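You operate a simulated robot arm through the tools that you are given. There is no shell and no other tool. Be economical: measure what you need, move in short steps, check, and stop when the job is done.

The job below is to be done with a simulated robot arm. You get a single attempt, and the scene is never put back.

JOB
Put things in order on the top of the games table. At the end: the green tin of bin powder stands where the white bulb with a blue collar stood; the blue cup marked eleven (marked "11") stands where the white softener bottle with a pink cap stood; the white bulb with a blue collar stands where the blue cup marked eleven stood; the white softener bottle with a pink cap is on the green case (marked "Lisquena Summer"); the clear soap jar with a blue lid stands on top of the orange can (marked "Tangerine"); whatever was shut is shut again. Leave all else as you found it, and nothing knocked over.

Only the result counts: the job must be done as asked and must still hold three seconds after the hand-in. Knocking over, shifting, dropping, spilling or breaking anything else fails it. Lids that push on must go on centred and level and be pressed home; caps that screw on are set level and turned clockwise until they are tight.

ROBOT AND FRAMES
A 6-joint arm with a two-finger parallel gripper, fixed in place. Base frame: the origin is at the foot of the arm, x ahead of it, y to its left, z up; the work surface is at about z = 0. Readings come in mm, degrees, newtons and seconds.
With the tool pointing down near the work surface it reaches from about 180 to 460 mm from the base axis. Its first joint turns from -70.0 to 70.0 degrees. Payload 1.9 kg.
Tool frame: the origin (TCP) lies between the finger pads and is the grasp point; the fingertips stand 23 mm ahead of it; z points along the fingers, y is the line along which they close. Largest opening 94 mm; finger width 38, thickness 10; the body of the gripper, 54 by 96 mm, starts 39 mm behind the TCP.
Orientation is told as [roll, pitch, yaw] about the base's x, y, z axes, in that order, counted from this pose: with the fingers straight down and closing along the base's y, the tool's x points along the base's -x, its y along +y and its z along -z.

CONTROLS
- The arm moves only by the tool apply_moves. Its argument "rows" is a list of rows, each a list of 7 numbers: the shift along the base's x, y, z in mm, then the turn, a rotation vector about the base's x, y, z in degrees, then the opening, from 0 (shut) to 1 (fully open). In form: [[x, y, z, ax, ay, az, gripper], ...]. A call has 1 to 12 rows; each row shifts and turns the commanded pose from where the row before left it. Rows are played at 5 a second. More than 50 mm and 8.6 degrees between two rows, or a gripper value outside its range, and nothing of the call is played. Where a pose cannot be reached the arm comes as near as it can. A force on the tool above 40 N (or 10 N above the force at the start of the call, whichever is more), or a blocked arm, ends the call early, and 0.2 s more pass. The fingers move at their own pace (about 108 mm/s each) and stop on an object; they squeeze with about 35 N. The grip force told is the motor's: it shows also when the fingers shut on nothing. Time passes only in rows, and 0.2 s behind the last, so rows that do not move let the fingers close. The reply holds the time, the measured pose of the TCP, the force on the tool along the base axes, the opening and the grip force, in the units named above and with some noise, and new pictures: "show" is both (left out), scene, wrist or none.
- Cameras (640 x 400 px; columns grow to the right, rows downward): "scene" is fixed at [59.5, 313.9, 418.5]; the picture's right is [-0.74, -0.67, 0.00], its down [-0.42, 0.46, -0.78] and it looks along [0.53, -0.58, -0.62] (base axes); focal length 214 px, centre (320, 200). "wrist" rides on the gripper at [-39, 0, -44] in the tool frame; the picture's right is [0.00, -1.00, 0.00], its down [0.97, 0.00, -0.24] and it looks along [0.24, 0.00, 0.97] (tool axes); focal length 218 px, centre (320, 200).
- probe_pixels(camera, pixels): for up to 12 pixels [column, row] of the newest picture of that camera ("zoom" is the newest enlarged one), the place [x, y, z] in the base frame of the surface seen there, good to about 2 mm. It takes no simulated time.
- inspect(camera, box): a new picture of the part [left, top, right, bottom] of that camera's present view, enlarged. It takes no simulated time.
- sign_off(): hands the job in; it is judged then, once.

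Work in short steps. Measure before you move; look again where a grasp or a placing could have gone wrong, and mend it. You have 80 turns and 120 pictures in all, those below and enlarged ones among them. Open the gripper and draw the arm clear of the work before you hand the job in, unless the task says otherwise; then end with one line.

The tools are called after "Emit:" as a command line: name --pt "numbers of a row" for each row, then --argument value for the rest, lists and objects as JSON in quotes. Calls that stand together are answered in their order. apply_moves: Moves the arm, as the interface text tells. Its arguments: {"type":"object","properties":{"rows":{"type":"array","items":{"type":"array","items":{"type":"number"}}},"show":{"type":"string","enum":["both","scene","wrist","none"]}},"required":["rows"]} The other tools are called the same way: probe_pixels (camera, pixels) gives the place of the surface under pixels of a picture; inspect (camera, box) takes an enlarged picture of a part of a camera's view; sign_off () hands the job in.

At the start:

```text
t: 0.0
ee_pos: [326.2, 2.1, 339.9]
tcp_rot: [0.1, -0.1, 0.0]
contact_force: [-0.1, 1.2, -0.4]
width: 94.0
gripper_force: 0.1
```

scene: 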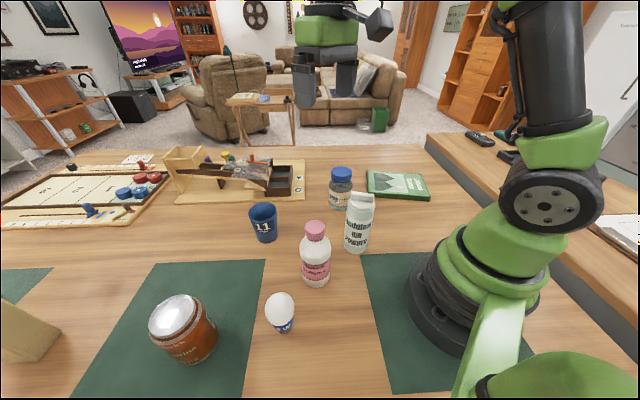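
wrist: 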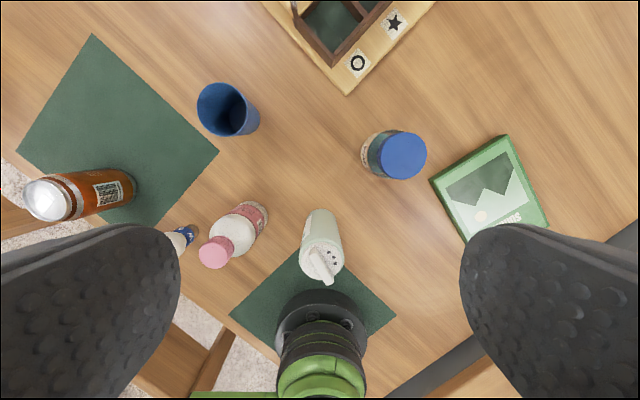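

The scene shows a cup at (263,222), softener bottle at (315,255), tin at (357,222), jar at (340,188), case at (398,185), bulb at (280,312) and can at (183,330). I'll enlarge these before probing.

Emit:
inspect --camera "scene" --box '[230, 150, 450, 288]'

Emit:
inspect --camera "scene" --box '[130, 260, 330, 385]'

Emit:
probe_pixels --camera "scene" --pixels '[[314, 228], [316, 283], [279, 300], [283, 328], [172, 313], [193, 358], [263, 208], [265, 240], [360, 196], [356, 250], [341, 172], [340, 205]]'

Emit:
probe_pixels --camera "wrist" --pixels '[[403, 155], [510, 136], [548, 228], [468, 242], [432, 181], [490, 190], [228, 118], [245, 125], [322, 255], [215, 253], [300, 180], [30, 200]]'

```text
2.90 times, centred on (340, 219) of scene
```

zoom: 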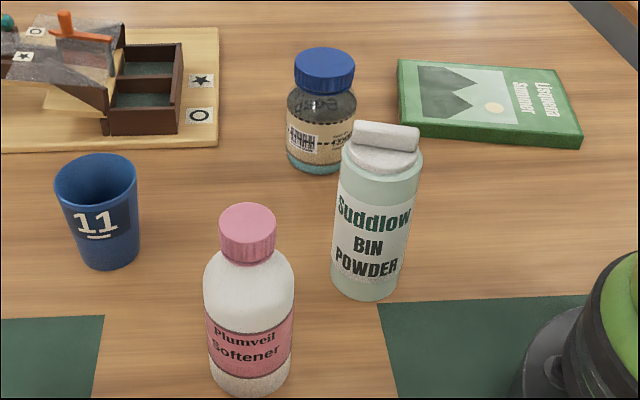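

```text
3.20 times, centred on (230, 322) of scene
```

zoom: 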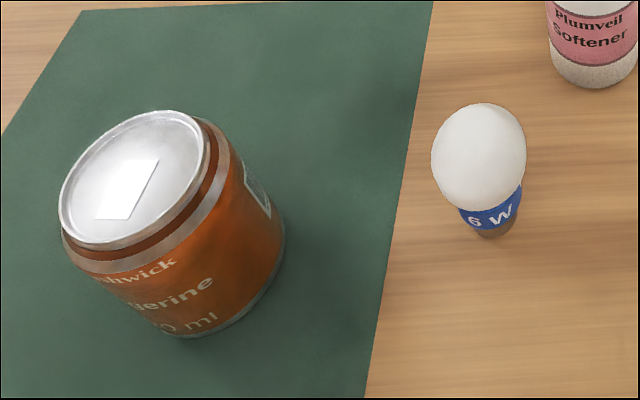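

```text
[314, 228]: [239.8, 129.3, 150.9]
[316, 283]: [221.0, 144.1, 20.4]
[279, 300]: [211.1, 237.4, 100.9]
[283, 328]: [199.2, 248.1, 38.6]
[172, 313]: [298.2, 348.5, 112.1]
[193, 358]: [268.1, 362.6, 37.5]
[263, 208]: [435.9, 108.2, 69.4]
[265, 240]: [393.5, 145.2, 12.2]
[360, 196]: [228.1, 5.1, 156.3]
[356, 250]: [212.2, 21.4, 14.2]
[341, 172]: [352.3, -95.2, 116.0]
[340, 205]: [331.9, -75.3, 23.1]
```

```text
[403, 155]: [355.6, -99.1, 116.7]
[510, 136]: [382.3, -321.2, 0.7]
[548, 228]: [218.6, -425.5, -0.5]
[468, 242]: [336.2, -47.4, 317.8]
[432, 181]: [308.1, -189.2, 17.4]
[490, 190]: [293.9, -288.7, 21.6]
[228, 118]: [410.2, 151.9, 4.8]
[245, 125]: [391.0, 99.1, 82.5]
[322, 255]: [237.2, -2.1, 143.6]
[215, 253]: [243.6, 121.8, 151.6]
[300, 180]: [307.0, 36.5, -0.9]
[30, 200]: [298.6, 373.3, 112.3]
```

Everything looks shut already, so no lids need opening. I'll enlarge the wrist view to get accurate object axes.

Emit:
inspect --camera "wrist" --box '[160, 180, 352, 300]'

Emit:
inspect --camera "wrist" --box '[180, 70, 340, 170]'

Emit:
inspect --camera "wrist" --box '[350, 110, 558, 240]'

```text
3.33 times, centred on (256, 240) of wrist
```

zoom: 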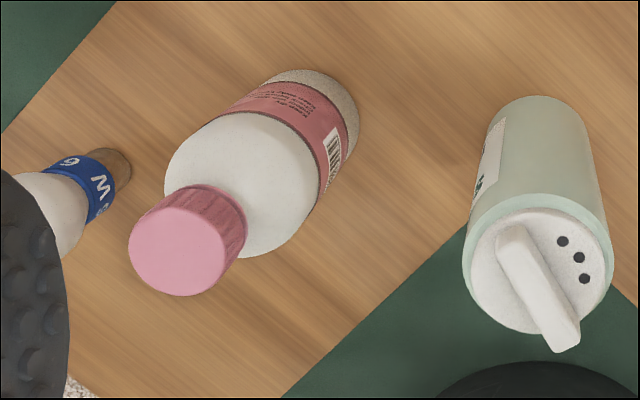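

```text
4.00 times, centred on (260, 120) of wrist
```

zoom: 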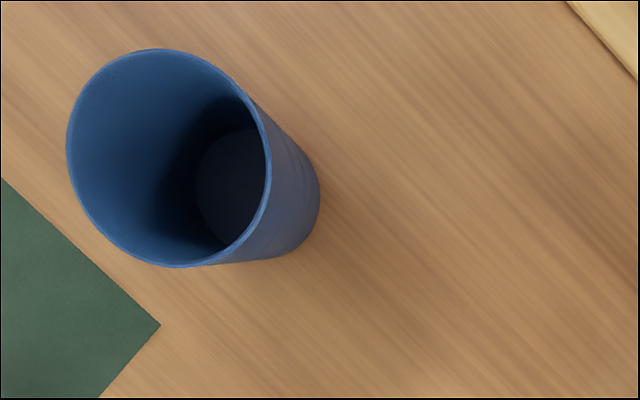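

```text
3.08 times, centred on (454, 175) of wrist
```

zoom: 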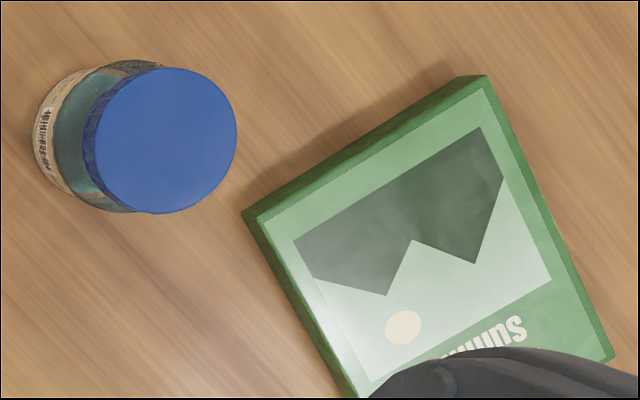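

Estimated axes are softener (244,126), tin (229,-1), cup (411,130), jar (354,-99), bulb (212,240) and can (299,353). I'll probe the case corners, the object edges and the can's surroundings to refine these.

Emit:
probe_pixels --camera "scene" --pixels '[[369, 173], [419, 176], [427, 195], [370, 190], [398, 184], [150, 318], [193, 303], [180, 298], [160, 333], [285, 331], [279, 310], [279, 294]]'

Emit:
probe_pixels --camera "scene" --pixels '[[30, 330], [10, 310], [45, 340], [186, 155], [300, 190], [277, 212], [250, 212], [263, 217], [366, 198], [358, 205], [346, 200], [306, 230]]'

```text
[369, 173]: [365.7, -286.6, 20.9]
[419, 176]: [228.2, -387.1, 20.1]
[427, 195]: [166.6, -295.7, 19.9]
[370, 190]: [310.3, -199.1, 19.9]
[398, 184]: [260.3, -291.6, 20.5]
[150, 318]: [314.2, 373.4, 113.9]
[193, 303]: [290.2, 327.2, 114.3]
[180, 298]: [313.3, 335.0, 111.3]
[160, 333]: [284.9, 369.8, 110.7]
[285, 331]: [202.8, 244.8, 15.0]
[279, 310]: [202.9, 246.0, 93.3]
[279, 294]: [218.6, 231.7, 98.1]
```

```text
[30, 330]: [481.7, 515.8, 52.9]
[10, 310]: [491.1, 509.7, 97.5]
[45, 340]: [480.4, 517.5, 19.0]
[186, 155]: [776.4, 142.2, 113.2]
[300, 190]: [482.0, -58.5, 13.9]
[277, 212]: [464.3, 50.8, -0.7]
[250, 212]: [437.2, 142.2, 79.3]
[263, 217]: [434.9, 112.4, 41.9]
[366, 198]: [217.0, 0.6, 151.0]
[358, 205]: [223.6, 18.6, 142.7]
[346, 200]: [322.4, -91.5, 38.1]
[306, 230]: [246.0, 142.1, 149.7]
```

Softener goes first: I'll move above its axis at (244,126) while high up, then check in pictures.

Emit:
apply_moves --pt "-20 30 0 0 0 0 1" --pt "-20 30 0 0 0 0 1" --pt "-21 32 0 0 0 0 1" --pt "-21 32.3 0 0 0 0 1" --pt "0 0 -45 0 0 0 1" --pt "0 0 -45 0 0 0 1" --pt "0 0 0 0 0 0 1"

```text
t: 1.6
ee_pos: [244.2, 128.2, 250.8]
tcp_rot: [0.1, -0.1, 0.0]
contact_force: [0.4, -0.4, -0.4]
width: 93.8
gripper_force: 0.1
```

scene: 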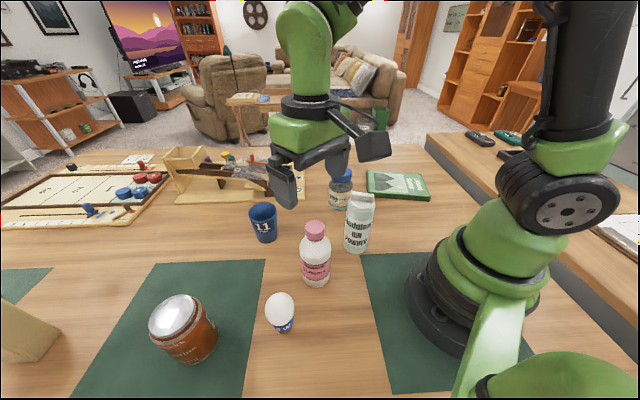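
wrist: 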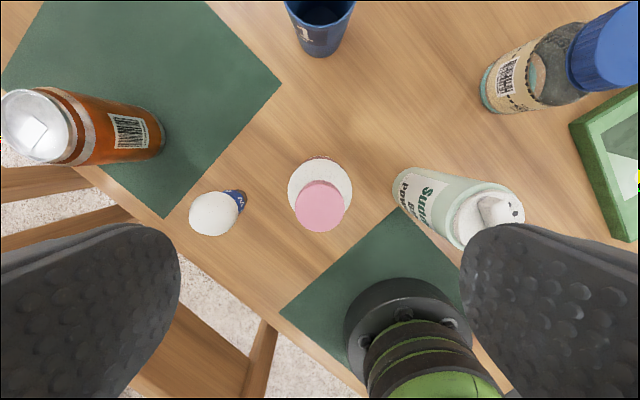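

Cap top centre appears at (321,207), which is about (243,127.5). I'll shift slightly, descend to z≈148 and grip the cap.

Emit:
apply_moves --pt "-1 -0.7 -35 0 0 0 1" --pt "0 0 -35 0 0 0 1" --pt "0 0 -32 0 0 0 1" --pt "0 0 0 0 0 0 1" --pt "0 0 0 0 0 0 0.3" --pt "0 0 0 0 0 0 0" --pt "0 0 0 0 0 0 0" --pt "0 0 0 0 0 0 0"

Emit:
inspect --camera "scene" --box '[230, 150, 390, 300]'

```text
t: 3.4
ee_pos: [244.2, 125.0, 148.8]
tcp_rot: [0.1, 0.0, 0.0]
contact_force: [-0.1, 1.3, 0.4]
width: 34.1
gripper_force: 34.9
```

scene: 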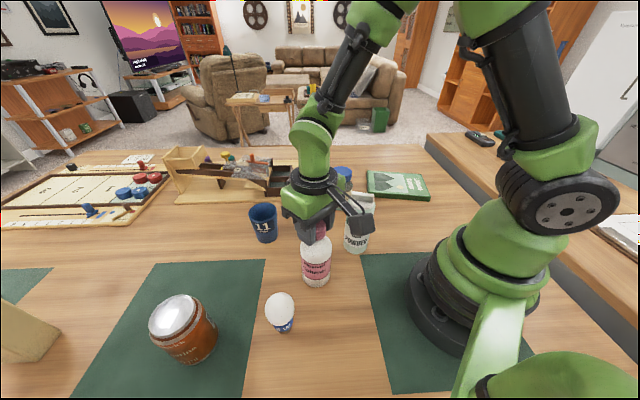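
wrist: 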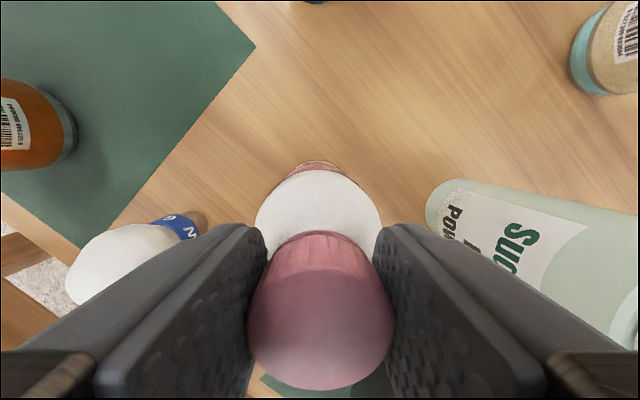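

```text
2.67 times, centred on (310, 225) of scene
```

zoom: 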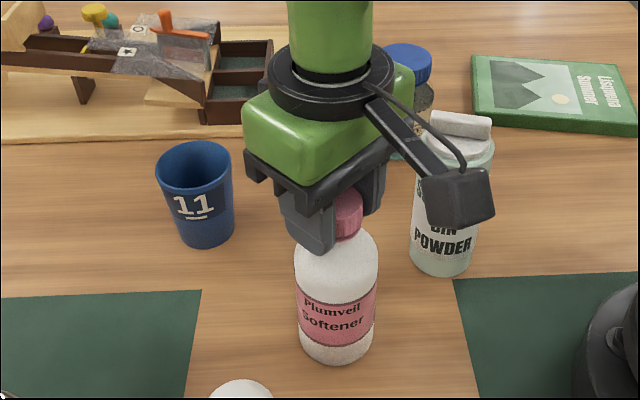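

Cap gripped at width 34. I'll lift a little at first, then to about z 330.

Emit:
apply_moves --pt "0 0 10 0 0 0 0" --pt "0 0 20 0 0 0 0" --pt "0 0 40 0 0 0 0" --pt "0 0 40 0 0 0 0" --pt "0 0 40 0 0 0 0" --pt "0 0 35 0 0 0 0" --pt "0 0 0 0 0 0 0" --show "scene"

```text
t: 5.0
ee_pos: [243.2, 123.6, 333.5]
tcp_rot: [0.1, -0.1, 0.0]
contact_force: [0.4, 0.6, -0.2]
width: 0.0
gripper_force: 34.8
```

scene: 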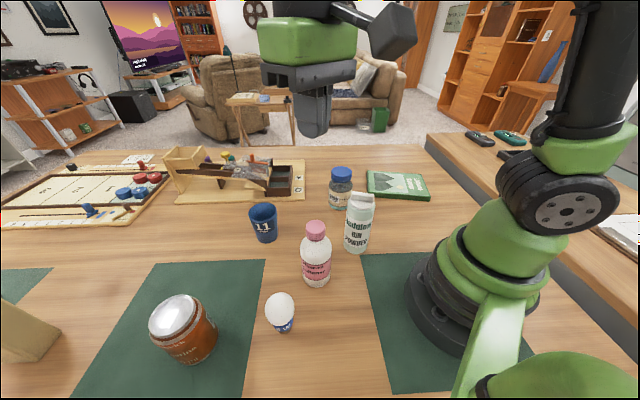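

The width reads 0, so the cap slipped out and the bottle stayed standing. I'll enlarge and measure the bottle's present pose and shoulder profile.

Emit:
inspect --camera "scene" --box '[275, 210, 355, 295]'

Emit:
probe_pixels --camera "scene" --pixels '[[315, 224], [315, 228], [315, 232], [315, 236], [315, 240], [315, 244], [315, 248], [315, 252], [315, 256], [315, 262], [316, 272], [316, 284]]'

Emit:
inspect --camera "wrist" --box '[240, 150, 400, 250]'

```text
4.71 times, centred on (315, 252) of scene
```

zoom: 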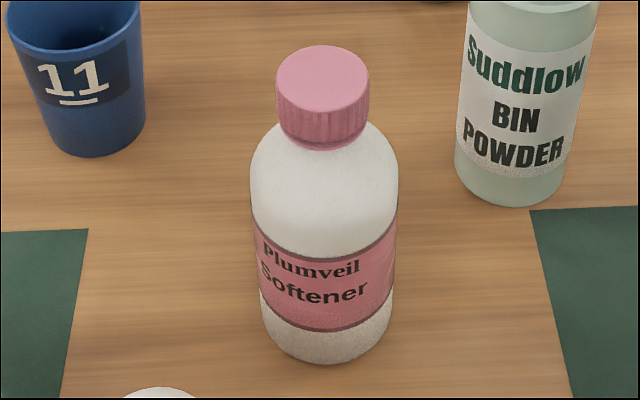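

```text
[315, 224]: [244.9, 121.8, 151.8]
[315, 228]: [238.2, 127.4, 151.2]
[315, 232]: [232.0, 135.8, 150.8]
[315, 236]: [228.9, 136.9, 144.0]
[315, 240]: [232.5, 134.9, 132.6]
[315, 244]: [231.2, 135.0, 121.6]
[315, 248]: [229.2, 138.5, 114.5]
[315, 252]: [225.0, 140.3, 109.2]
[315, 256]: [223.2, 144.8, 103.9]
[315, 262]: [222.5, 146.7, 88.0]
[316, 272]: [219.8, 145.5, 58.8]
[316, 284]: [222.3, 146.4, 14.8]
```

```text
4.00 times, centred on (320, 200) of wrist
```

zoom: 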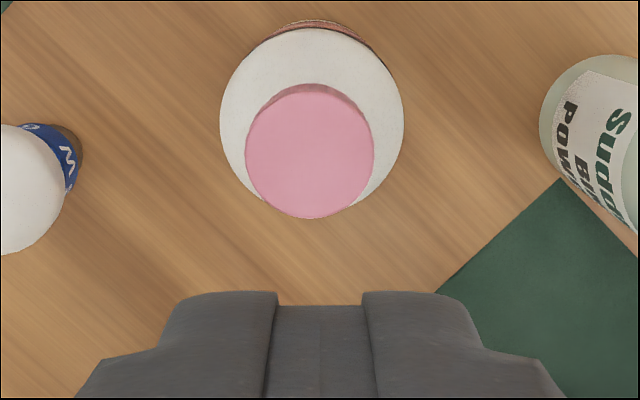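

The bottle stands unmoved, with the cap spanning z≈122–152 and the shoulder below z≈115. I'll regrip deeper at TCP z≈141 and lift slowly while watching the readings.

Emit:
apply_moves --pt "-2 0.8 0 0 0 0 1" --pt "0 0 -40 0 0 0 1" --pt "0 0 -40 0 0 0 1" --pt "0 0 -40 0 0 0 1" --pt "0 0 -40 0 0 0 1" --pt "0 0 -32 0 0 0 1" --pt "0 0 0 0 0 0 1" --pt "0 0 0 0 0 0 0" --pt "0 0 0 0 0 0 0" --pt "0 0 0 0 0 0 0" --pt "0 0 0 0 0 0 0" --show "none"

Emit:
apply_moves --pt "0 0 2 0 0 0 0" --pt "0 0 2 0 0 0 0" --pt "0 0 2 0 0 0 0" --pt "0 0 2 0 0 0 0" --pt "0 0 0 0 0 0 0"

```text
t: 7.4
ee_pos: [240.5, 124.7, 142.2]
tcp_rot: [0.1, -0.1, 0.0]
contact_force: [-0.5, -0.3, -0.4]
width: 33.9
gripper_force: 35.0
```

```text
t: 8.6
ee_pos: [241.4, 126.7, 149.6]
tcp_rot: [0.2, -0.1, 0.0]
contact_force: [0.1, -0.6, -1.8]
width: 33.9
gripper_force: 34.8
```

scene: 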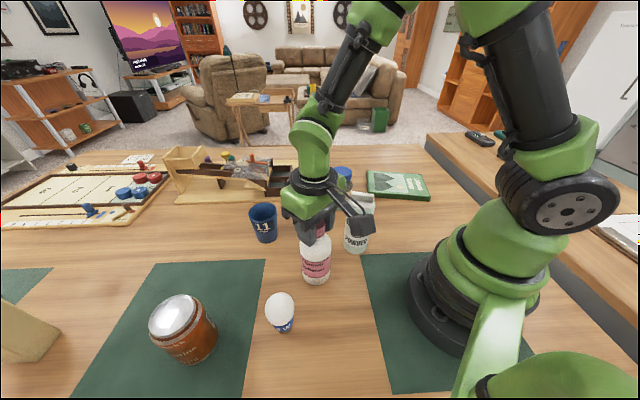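
wrist: 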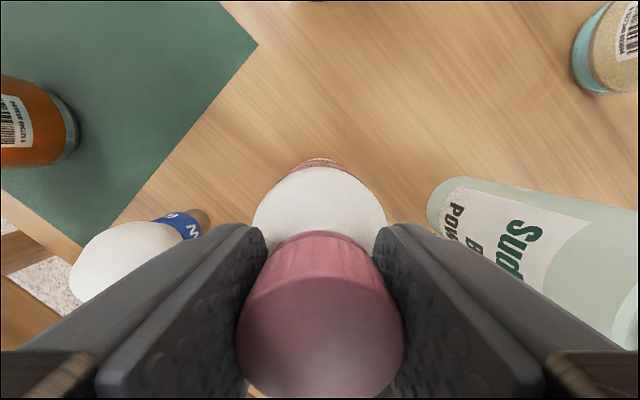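

Force −1.8 N suggests the bottle is now carried. I'll continue gently to transport height and check the width.

Emit:
apply_moves --pt "0 0 6 0 0 0 0" --pt "0 0 10 0 0 0 0" --pt "0 0 15 0 0 0 0" --pt "0 0 20 0 0 0 0" --pt "0 0 20 0 0 0 0" --pt "0 0 20 0 0 0 0" --pt "0 0 20 0 0 0 0" --pt "0 0 20 0 0 0 0" --pt "0 0 20 0 0 0 0" --pt "0 0 20 0 0 0 0" --pt "0 0 10 0 0 0 0" --pt "0 0 0 0 0 0 0" --show "scene"

```text
t: 11.2
ee_pos: [241.4, 126.7, 329.4]
tcp_rot: [0.1, -0.1, 0.0]
contact_force: [0.1, 0.0, -1.5]
width: 33.9
gripper_force: 34.1
```

scene: 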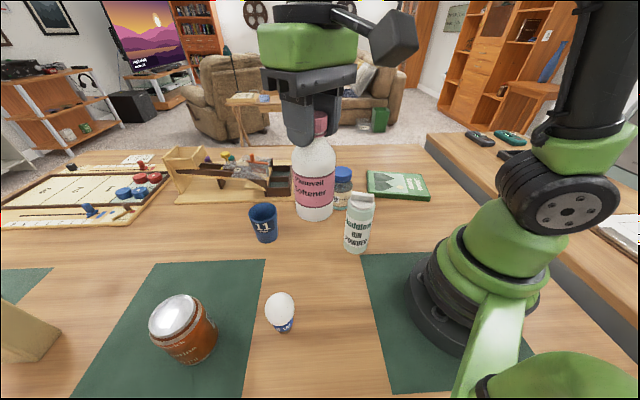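

Bottle held securely. I'll carry it at height over to the case centre at (268,-288).

Emit:
apply_moves --pt "20 -29 0 0 0 0 0" --pt "20 -29 0 0 0 0 0" --pt "19 -28 0 0 0 0 0" --pt "0 -35 0 0 0 0 0" --pt "0 -35 0 0 0 0 0" --pt "0 -35 0 0 0 0 0" --pt "0 -35 0 0 0 0 0" --pt "-5 -35 0 0 0 0 0" --pt "-9 -35 0 0 0 0 0" --pt "-9 -35 0 0 0 0 0" --pt "-9 -35 0 0 0 0 0" --pt "0 -48.5 0 0 0 0 0" --show "none"

Emit:
apply_moves --pt "0 0 -30 0 0 0 0" --pt "0 0 -30 0 0 0 0" --pt "0 0 -30 0 0 0 0" --pt "0 0 -30 0 0 0 0" --pt "0 0 -20 0 0 0 0" --pt "0 0 0 0 0 0 0"

```text
t: 13.8
ee_pos: [266.8, -291.1, 329.5]
tcp_rot: [0.2, 0.0, 0.0]
contact_force: [-0.1, 0.3, -0.4]
width: 33.5
gripper_force: 34.7
```

```text
t: 15.2
ee_pos: [267.7, -288.7, 190.8]
tcp_rot: [0.1, -0.2, 0.1]
contact_force: [0.3, 0.7, -1.4]
width: 33.8
gripper_force: 35.1
```

scene: 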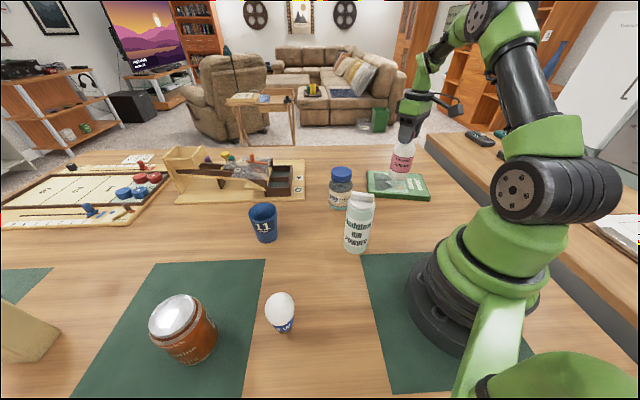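
wrist: 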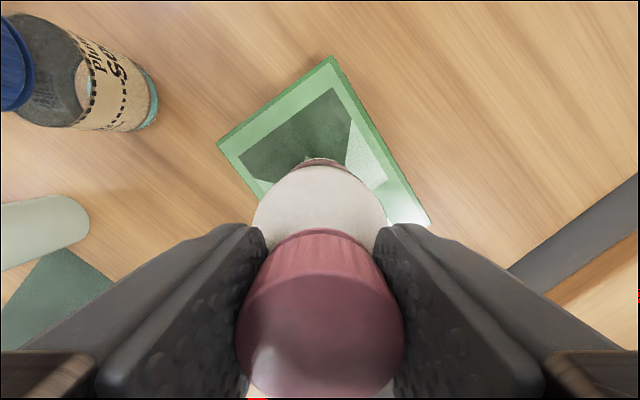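

The bottle is over the case, and contact is expected near TCP z≈161. I'll descend to 164, then creep down.

Emit:
apply_moves --pt "0 0 -13 0 0 0 0" --pt "0 0 -12 0 0 0 0" --pt "0 0 -1.5 0 0 0 0" --pt "0 0 -1 0 0 0 0" --pt "0 0 0 0 0 0 0" --show "none"

Emit:
inspect --camera "scene" --box '[350, 110, 450, 210]'

```text
t: 16.4
ee_pos: [268.7, -289.3, 162.0]
tcp_rot: [0.1, -0.2, 0.0]
contact_force: [0.0, -0.4, -0.1]
width: 33.5
gripper_force: 34.8
```

```text
4.00 times, centred on (400, 160) of scene
```

zoom: 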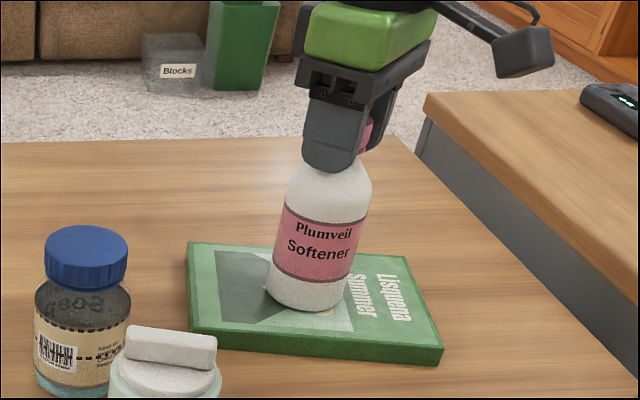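

Nearly in contact. I'll creep down 1 mm at a time.

Emit:
apply_moves --pt "0 0 -1 0 0 0 0" --pt "0 0 0 0 0 0 0" --show "none"

Emit:
apply_moves --pt "0 0 -1 0 0 0 0" --pt "0 0 0 0 0 0 0" --show "none"

Emit:
apply_moves --pt "0 0 -1 0 0 0 0" --pt "0 0 0 0 0 0 0" --show "none"

```text
t: 17.0
ee_pos: [267.1, -290.9, 162.3]
tcp_rot: [0.0, -0.1, -0.1]
contact_force: [-2.3, 0.2, 10.3]
width: 33.8
gripper_force: 34.9
```

```text
t: 17.6
ee_pos: [268.5, -288.9, 160.0]
tcp_rot: [-0.1, -0.3, 0.1]
contact_force: [-4.8, -0.7, 26.3]
width: 33.8
gripper_force: 34.9
```

```text
t: 18.2
ee_pos: [269.3, -288.4, 161.7]
tcp_rot: [-0.2, -0.4, 0.1]
contact_force: [-2.3, 1.4, 10.3]
width: 33.9
gripper_force: 35.0
stopped in row 2: the force on the tool passed its limit (the readings are from after the stop); the commanded pose is now the measured one
```

Firm contact. I'll release and rise clear.

Emit:
apply_moves --pt "0 0 -0.3 0 0 0 0" --pt "0 0 0 0 0 0 0.6" --pt "0 0 0 0 0 0 1" --pt "0 0 0 0 0 0 1" --pt "0 0 10 0 0 0 1" --pt "0 0 30 0 0 0 1" --pt "0 0 40 0 0 0 1" --pt "0 0 40 0 0 0 1" --pt "0 0 20 0 0 0 1"

Emit:
inspect --camera "scene" --box '[350, 110, 450, 210]'

```text
t: 20.2
ee_pos: [267.0, -289.3, 300.8]
tcp_rot: [-0.1, -0.3, -0.1]
contact_force: [-0.2, -0.8, 0.0]
width: 94.0
gripper_force: 0.2
```

scene: 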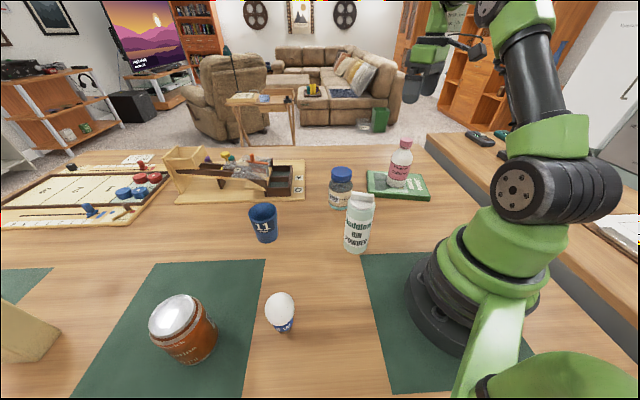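
wrist: 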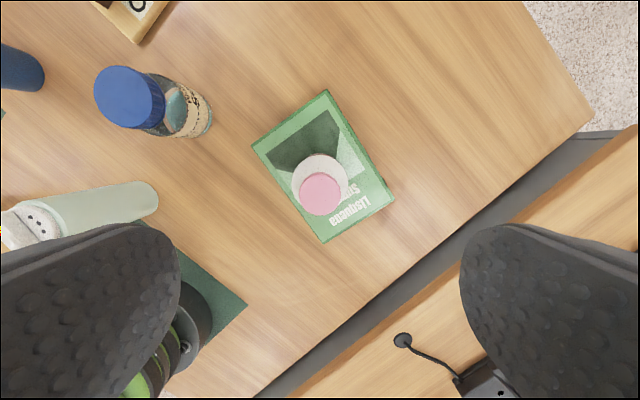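

```text
4.00 times, centred on (400, 160) of scene
```

zoom: 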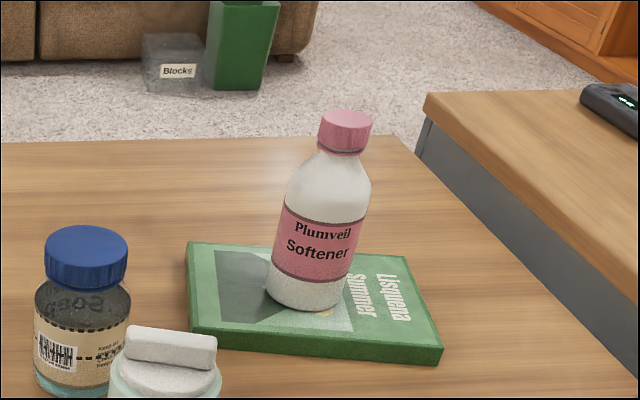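

Softener stands upright on the case. Next is the cup, so I'll move above (411,130) and look.

Emit:
apply_moves --pt "14.3 41.9 -8 0 0 0 1" --pt "14.3 41.9 -8 0 0 0 1" --pt "14.3 41.9 -8 0 0 0 1" --pt "14.3 41.9 -8 0 0 0 1" --pt "14.3 41.9 -8 0 0 0 1" --pt "14.3 41.9 -8 0 0 0 1" --pt "14.3 41.9 -8 0 0 0 1" --pt "14.3 41.9 -8 0 0 0 1" --pt "14.3 41.9 -8 0 0 0 1" --pt "14.3 41.9 -8 0 0 0 1" --pt "0 0 -20 0 0 0 1" --pt "0 0 0 0 0 0 1"

Emit:
inspect --camera "wrist" --box '[240, 150, 400, 250]'

```text
t: 22.8
ee_pos: [410.6, 131.2, 200.5]
tcp_rot: [-0.1, -0.2, -0.1]
contact_force: [-0.3, 0.0, 0.0]
width: 93.7
gripper_force: 0.0
```

scene: 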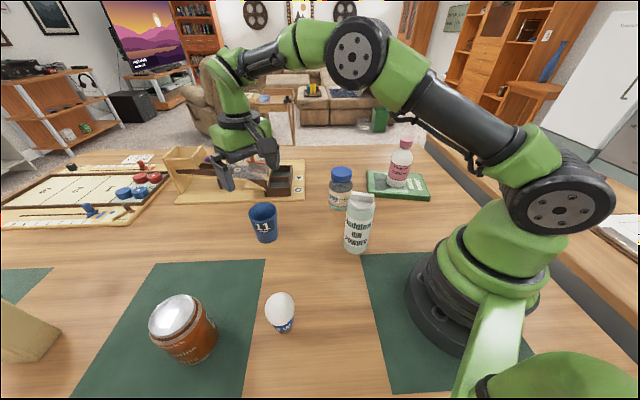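
wrist: 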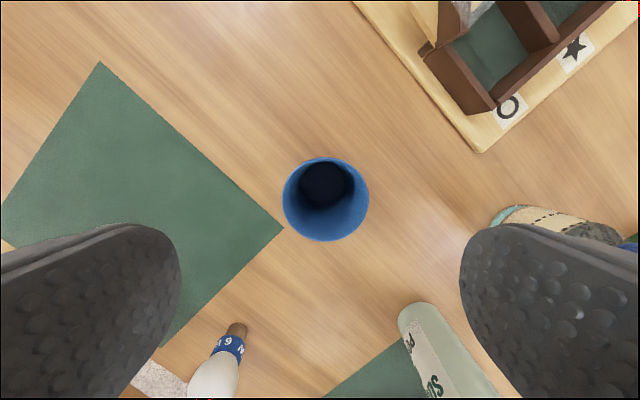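

```text
4.00 times, centred on (320, 200) of wrist
```

zoom: 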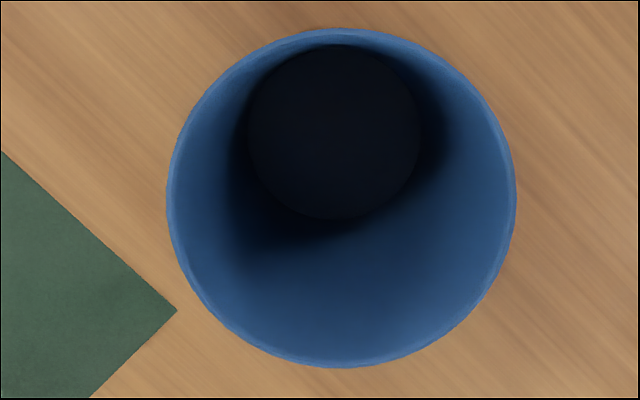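

Rim centre at zoom (341,198) puts the cup axis at about (410,126.3). I'll align, descend to z≈60 and grip.

Emit:
apply_moves --pt "-1 -3.7 0 0 0 0 1" --pt "0 0 -40 0 0 0 1" --pt "0 0 -40 0 0 0 1" --pt "0 0 -40 0 0 0 1" --pt "0 0 -20 0 0 0 1" --pt "0 0 0 0 0 0 1" --pt "0 0 0 0 0 0 0.5" --pt "0 0 0 0 0 0 0" --pt "0 0 0 0 0 0 0" --pt "0 0 0 0 0 0 0" --show "none"

Emit:
apply_moves --pt "0 0 3 0 0 0 0" --pt "0 0 3 0 0 0 0" --pt "0 0 4 0 0 0 0" --pt "0 0 5 0 0 0 0" --pt "0 0 0 0 0 0 0"

```text
t: 25.0
ee_pos: [413.4, 124.5, 58.9]
tcp_rot: [-0.1, -0.3, 0.0]
contact_force: [-0.2, 0.1, -0.5]
width: 67.1
gripper_force: 35.1
```

```text
t: 26.2
ee_pos: [412.3, 126.1, 75.7]
tcp_rot: [-0.1, -0.1, 0.0]
contact_force: [0.1, 0.3, -0.2]
width: 66.9
gripper_force: 34.6
```

scene: 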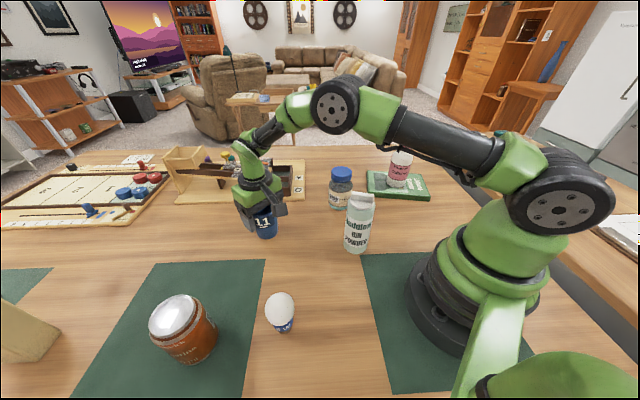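
wrist: 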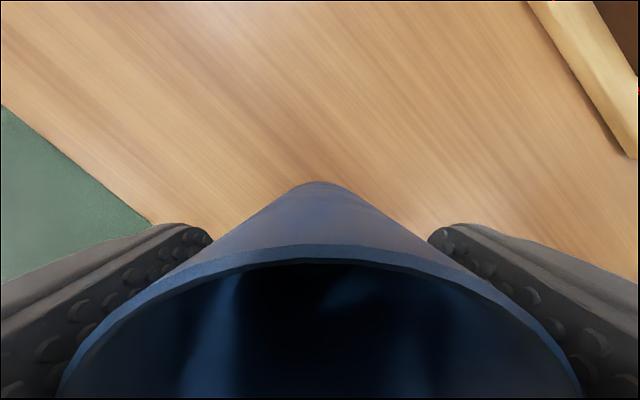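

The cup is lifted. I'll raise it slightly more and carry it straight along −x to the softener's old spot at (243,126.5).

Emit:
apply_moves --pt "0 0 15 0 0 0 0" --pt "0 0 20 0 0 0 0" --pt "-15 0 10 0 0 0 0" --pt "-25 0 0 0 0 0 0" --pt "-25 0 0 0 0 0 0" --pt "-25 0 0 0 0 0 0" --pt "-25 0 0 0 0 0 0" --pt "-25 0 0 0 0 0 0" --pt "-27 0 0 0 0 0 0" --pt "0 0 0 0 0 0 0" --pt "0 0 0 0 0 0 0"

```text
t: 28.6
ee_pos: [244.3, 126.3, 119.2]
tcp_rot: [-0.1, -0.3, 0.0]
contact_force: [-0.4, -0.8, 1.1]
width: 66.9
gripper_force: 35.7
```

scene: 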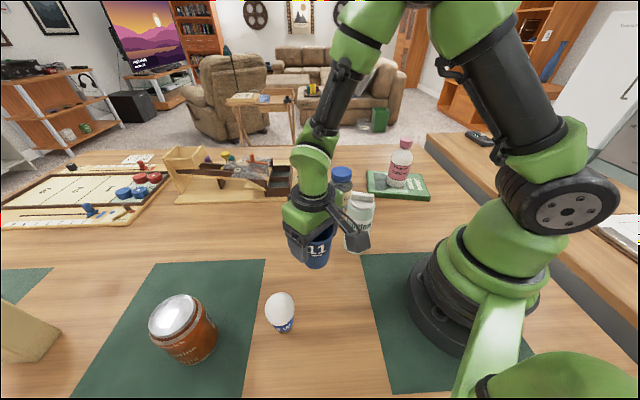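
wrist: 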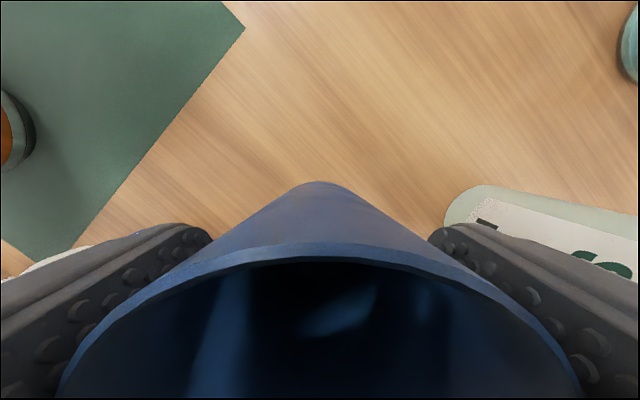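

Above the target. The total lift was 60 mm, so I'll lower 58, then creep to contact.

Emit:
apply_moves --pt "0 0 -20 0 0 0 0" --pt "0 0 -20 0 0 0 0" --pt "0 0 -13 0 0 0 0" --pt "0 0 -5 0 0 0 0" --pt "0 0 0 0 0 0 0" --show "none"

Emit:
apply_moves --pt "0 0 -1 0 0 0 0" --pt "0 0 0 0 0 0 0" --show "none"

Emit:
apply_moves --pt "0 0 -1 0 0 0 0" --pt "0 0 0 0 0 0 0" --show "wrist"

```text
t: 29.8
ee_pos: [243.5, 126.3, 62.2]
tcp_rot: [0.0, -0.3, 0.0]
contact_force: [-0.2, -0.7, -1.3]
width: 67.1
gripper_force: 34.6
```

```text
t: 30.4
ee_pos: [243.5, 124.6, 61.3]
tcp_rot: [-0.1, -0.3, 0.0]
contact_force: [-0.4, -0.2, 0.0]
width: 66.7
gripper_force: 34.9
```

```text
t: 31.0
ee_pos: [244.8, 125.6, 60.5]
tcp_rot: [-0.1, -0.3, -0.1]
contact_force: [-0.5, -0.2, -2.0]
width: 66.9
gripper_force: 35.4
```

wrist: 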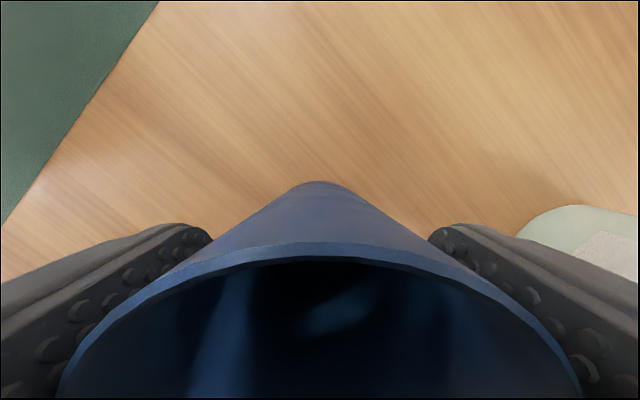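

No contact shows yet, so I'll lower in more 1 mm steps.

Emit:
apply_moves --pt "0 0 -1 0 0 0 0" --pt "0 0 0 0 0 0 0" --show "none"

Emit:
apply_moves --pt "0 0 -0.7 0 0 0 0" --pt "0 0 0 0 0 0 0" --show "none"

```text
t: 31.6
ee_pos: [244.1, 126.3, 59.8]
tcp_rot: [-0.1, -0.4, 0.0]
contact_force: [-0.2, 0.0, -1.1]
width: 67.1
gripper_force: 35.1
```

```text
t: 32.2
ee_pos: [245.3, 127.3, 59.4]
tcp_rot: [-0.1, -0.3, 0.0]
contact_force: [-3.6, 0.5, 18.4]
width: 67.2
gripper_force: 34.9
```

Contact reached (18 N). I'll release, rise and look.

Emit:
apply_moves --pt "0 0 0.3 0 0 0 0" --pt "0 0 0 0 0 0 0.8" --pt "0 0 0 0 0 0 1" --pt "0 0 0 0 0 0 1" --pt "0 0 10 0 0 0 1" --pt "0 0 35 0 0 0 1" --pt "0 0 45 0 0 0 1" --pt "-5 28 20 0 0 0 1" --pt "-10 42 0 0 0 0 1" --pt "-15 43 0 0 0 0 1" --pt "0 0 0 0 0 0 1"

Emit:
inspect --camera "wrist" --box '[240, 150, 400, 250]'

Emit:
inspect --camera "scene" --box '[230, 200, 390, 340]'

```text
t: 34.6
ee_pos: [212.3, 237.8, 169.3]
tcp_rot: [-0.1, -0.3, 0.0]
contact_force: [-0.6, 0.2, -0.3]
width: 93.9
gripper_force: 0.1
```

scene: 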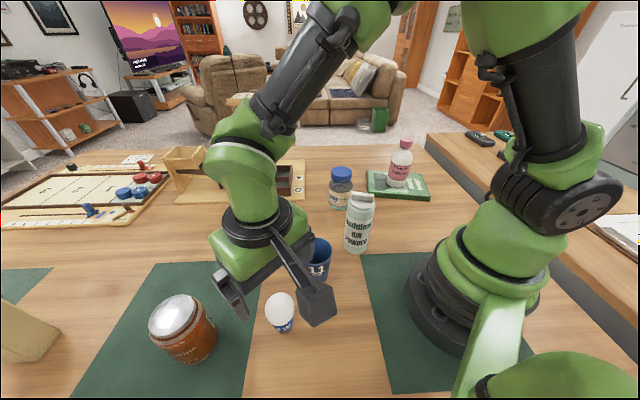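
wrist: 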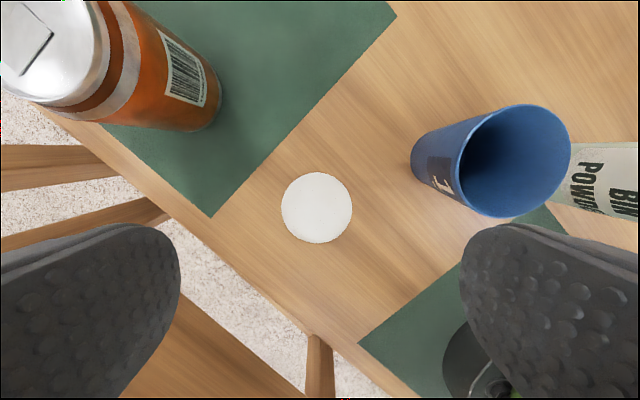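

```text
4.00 times, centred on (320, 200) of wrist
```

zoom: 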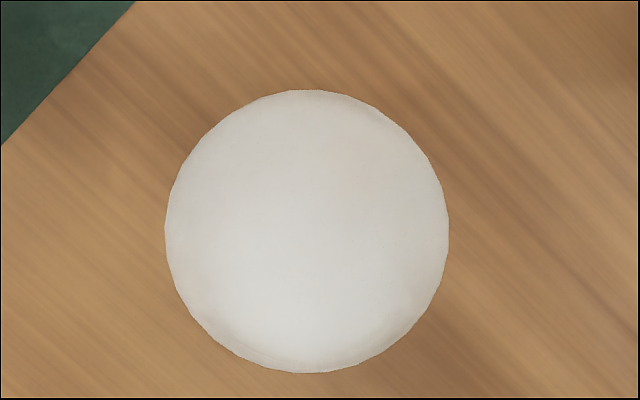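

```text
2.86 times, centred on (310, 270) of scene
```

zoom: 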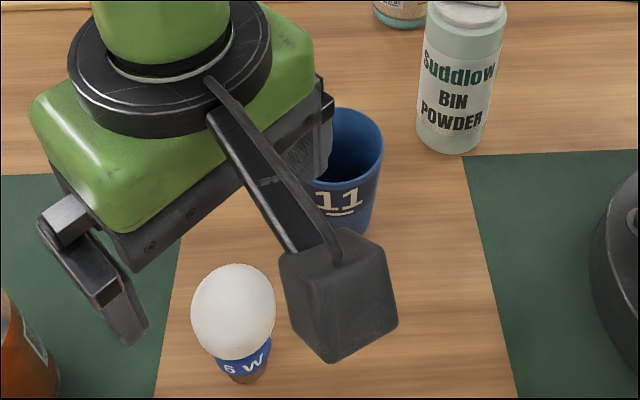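

Bulb globe centred at zoom (307,231). Before descending I'll probe the black box hanging off the gripper, to know its clearance, along with the cup.

Emit:
probe_pixels --camera "scene" --pixels '[[309, 290], [332, 288], [327, 320], [305, 320], [318, 305], [275, 225], [235, 315], [322, 272], [328, 243], [320, 244], [315, 240], [280, 303]]'

```text
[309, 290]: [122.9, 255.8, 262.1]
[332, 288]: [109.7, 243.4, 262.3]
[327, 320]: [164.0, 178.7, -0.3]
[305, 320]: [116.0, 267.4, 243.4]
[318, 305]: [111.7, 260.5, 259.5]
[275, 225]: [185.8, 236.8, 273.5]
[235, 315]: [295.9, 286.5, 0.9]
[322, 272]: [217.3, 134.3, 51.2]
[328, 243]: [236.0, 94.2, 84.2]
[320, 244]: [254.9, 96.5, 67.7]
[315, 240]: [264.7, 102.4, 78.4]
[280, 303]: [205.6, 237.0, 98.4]
```

The box hangs about 75 mm above the TCP, so it is clear. Bulb axis is about (212.7,240.8). I'll descend to z≈73 and partly close to check centring.

Emit:
apply_moves --pt "0 1.5 0 0 0 0 1" --pt "0 0 -35 0 0 0 1" --pt "0 0 -35 0 0 0 1" --pt "0 0 -26 0 0 0 1" --pt "0 0 0 0 0 0 0.8" --pt "0 0 0 0 0 0 0.58" --pt "0 0 0 0 0 0 0.58" --pt "0 0 0 0 0 0 0.58"

```text
t: 36.4
ee_pos: [214.3, 239.6, 73.7]
tcp_rot: [-0.1, -0.3, 0.0]
contact_force: [0.5, -0.3, 0.0]
width: 55.0
gripper_force: 0.0
```

scene: 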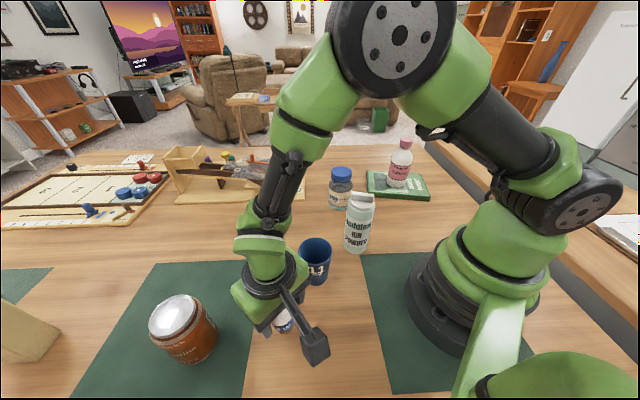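
wrist: 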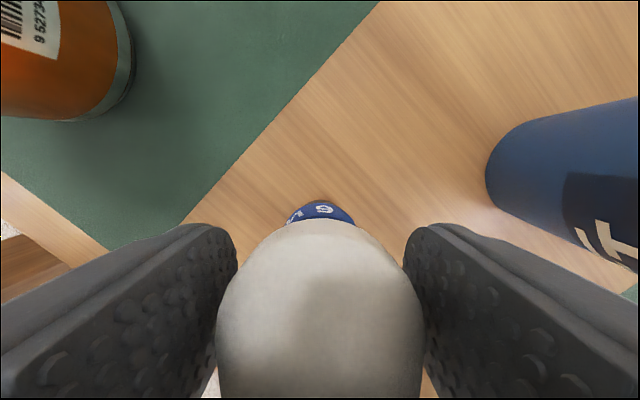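

Centred between the fingers. I'll close gradually and lift a few mm.

Emit:
apply_moves --pt "0 0 0 0 0 0 0.54" --pt "0 0 0 0 0 0 0.51" --pt "0 0 0 0 0 0 0.48" --pt "0 0 0 0 0 0 0.4" --pt "0 0 0 0 0 0 0" --pt "0 0 0 0 0 0 0" --pt "0 0 3 0 0 0 0" --pt "0 0 3 0 0 0 0" --pt "0 0 4 0 0 0 0" --pt "0 0 5 0 0 0 0" --pt "0 0 0 0 0 0 0"

Emit:
inspect --camera "scene" --box '[220, 280, 340, 370]'

```text
t: 38.8
ee_pos: [214.1, 241.1, 89.0]
tcp_rot: [-0.1, -0.3, 0.1]
contact_force: [-0.3, 0.7, -0.6]
width: 44.5
gripper_force: 34.9
```

scene: 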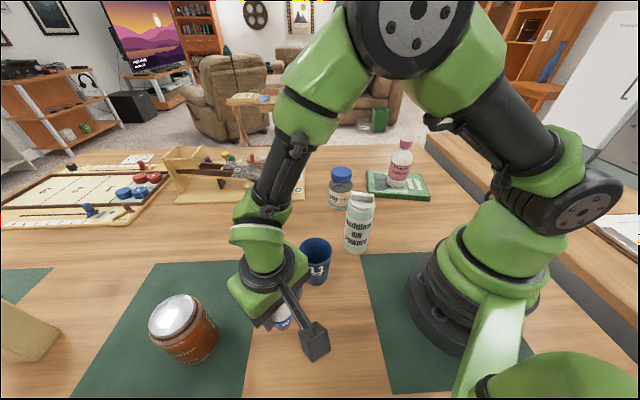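
wrist: 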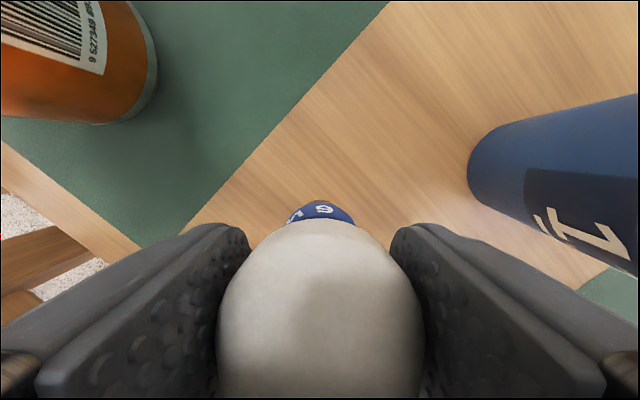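

```text
4.44 times, centred on (280, 325) of scene
```

zoom: 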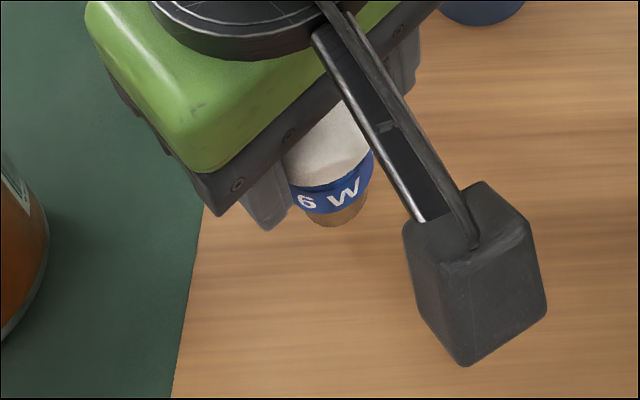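

Bulb held and still level. I'll lift to a safe height and carry it slowly to the cup's old spot at (410,126.3).

Emit:
apply_moves --pt "0 0 15 0 0 0 0" --pt "0 0 20 0 0 0 0" --pt "0 0 15 0 0 0 0" --pt "17.3 -10 0 0 0 0 0" --pt "22.5 -13.06 0 0 0 0 0" --pt "22.5 -13.06 0 0 0 0 0" --pt "22.5 -13.06 0 0 0 0 0" --pt "22.5 -13.06 0 0 0 0 0" --pt "22.5 -13.06 0 0 0 0 0" --pt "22.5 -13.06 0 0 0 0 0" --pt "22.5 -13.07 0 0 0 0 0" --pt "22.5 -13.07 0 0 0 0 0" --show "none"

Emit:
apply_moves --pt "0 0 0 0 0 0 0" --pt "0 0 -20 0 0 0 0" --pt "0 0 -20 0 0 0 0" --pt "0 0 -10 0 0 0 0" --pt "0 0 0 0 0 0 0"

Emit:
inspect --camera "scene" --box '[220, 170, 320, 250]'

```text
t: 41.4
ee_pos: [414.0, 127.2, 138.7]
tcp_rot: [-0.1, -0.3, 0.0]
contact_force: [0.3, -0.6, 0.1]
width: 44.4
gripper_force: 34.9
```

```text
t: 42.6
ee_pos: [410.9, 125.8, 89.4]
tcp_rot: [0.0, -0.3, 0.0]
contact_force: [0.0, 0.1, -1.3]
width: 44.5
gripper_force: 34.9
```

scene: 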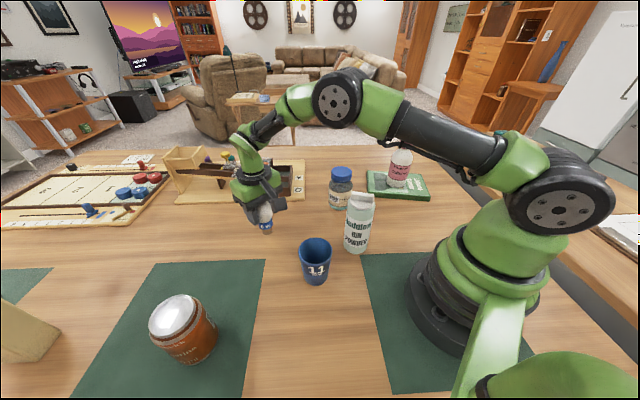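
wrist: 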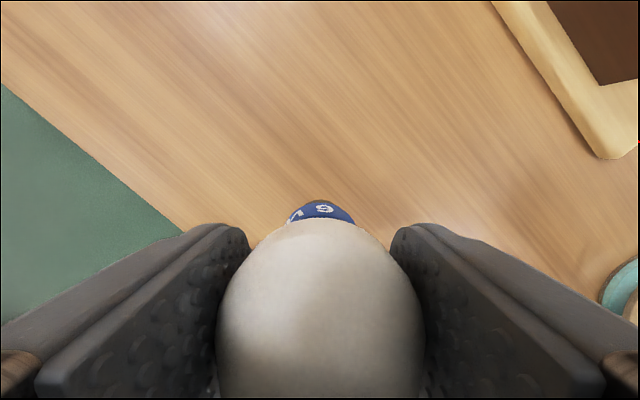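

```text
5.00 times, centred on (270, 210) of scene
```

zoom: 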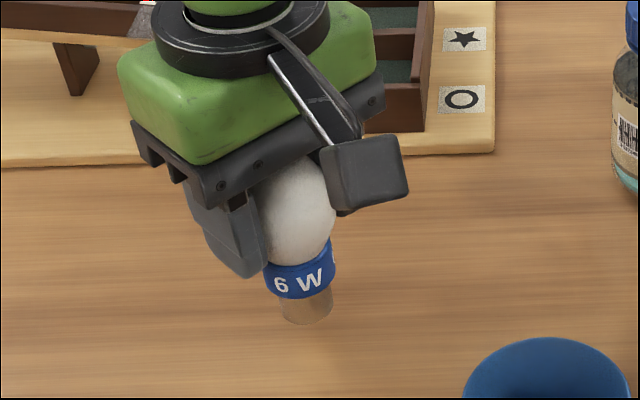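

Bulb is level with about 15 mm to go. I'll lower and then creep to contact.

Emit:
apply_moves --pt "0 0 -6 0 0 0 0" --pt "0 0 -5 0 0 0 0" --pt "0 0 -2 0 0 0 0" --pt "0 0 0 0 0 0 0" --show "none"

Emit:
apply_moves --pt "0 0 -0.8 0 0 0 0" --pt "0 0 0 0 0 0 0" --show "none"

Emit:
apply_moves --pt "0 0 -0.8 0 0 0 0" --pt "0 0 0 0 0 0 0" --show "none"

```text
t: 43.6
ee_pos: [411.9, 127.0, 75.1]
tcp_rot: [-0.2, -0.3, 0.0]
contact_force: [0.4, -0.3, 0.2]
width: 44.8
gripper_force: 35.1
```

```text
t: 44.2
ee_pos: [411.4, 126.5, 74.2]
tcp_rot: [-0.2, -0.2, 0.0]
contact_force: [-0.2, 0.7, -1.0]
width: 44.7
gripper_force: 34.5
```

```text
t: 44.8
ee_pos: [412.3, 126.2, 73.7]
tcp_rot: [-0.1, -0.3, 0.0]
contact_force: [0.0, -1.0, -0.6]
width: 44.5
gripper_force: 35.0
```

No contact yet, so I'll keep creeping.

Emit:
apply_moves --pt "0 0 -0.6 0 0 0 0" --pt "0 0 0 0 0 0 0" --show "none"

Emit:
apply_moves --pt "0 0 -0.6 0 0 0 0" --pt "0 0 0 0 0 0 0" --show "wrist"

```text
t: 45.4
ee_pos: [410.8, 127.8, 72.7]
tcp_rot: [-0.2, -0.4, 0.0]
contact_force: [-2.3, 0.8, 11.6]
width: 44.7
gripper_force: 34.9
```

```text
t: 46.0
ee_pos: [411.6, 125.5, 73.2]
tcp_rot: [0.0, -0.5, 0.0]
contact_force: [-0.8, 0.1, 19.6]
width: 44.3
gripper_force: 35.0
```

wrist: 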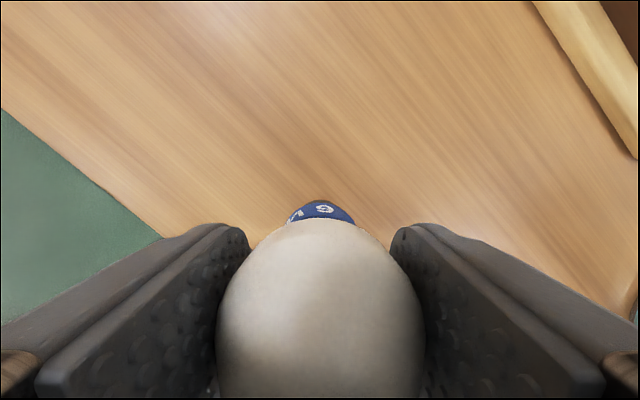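

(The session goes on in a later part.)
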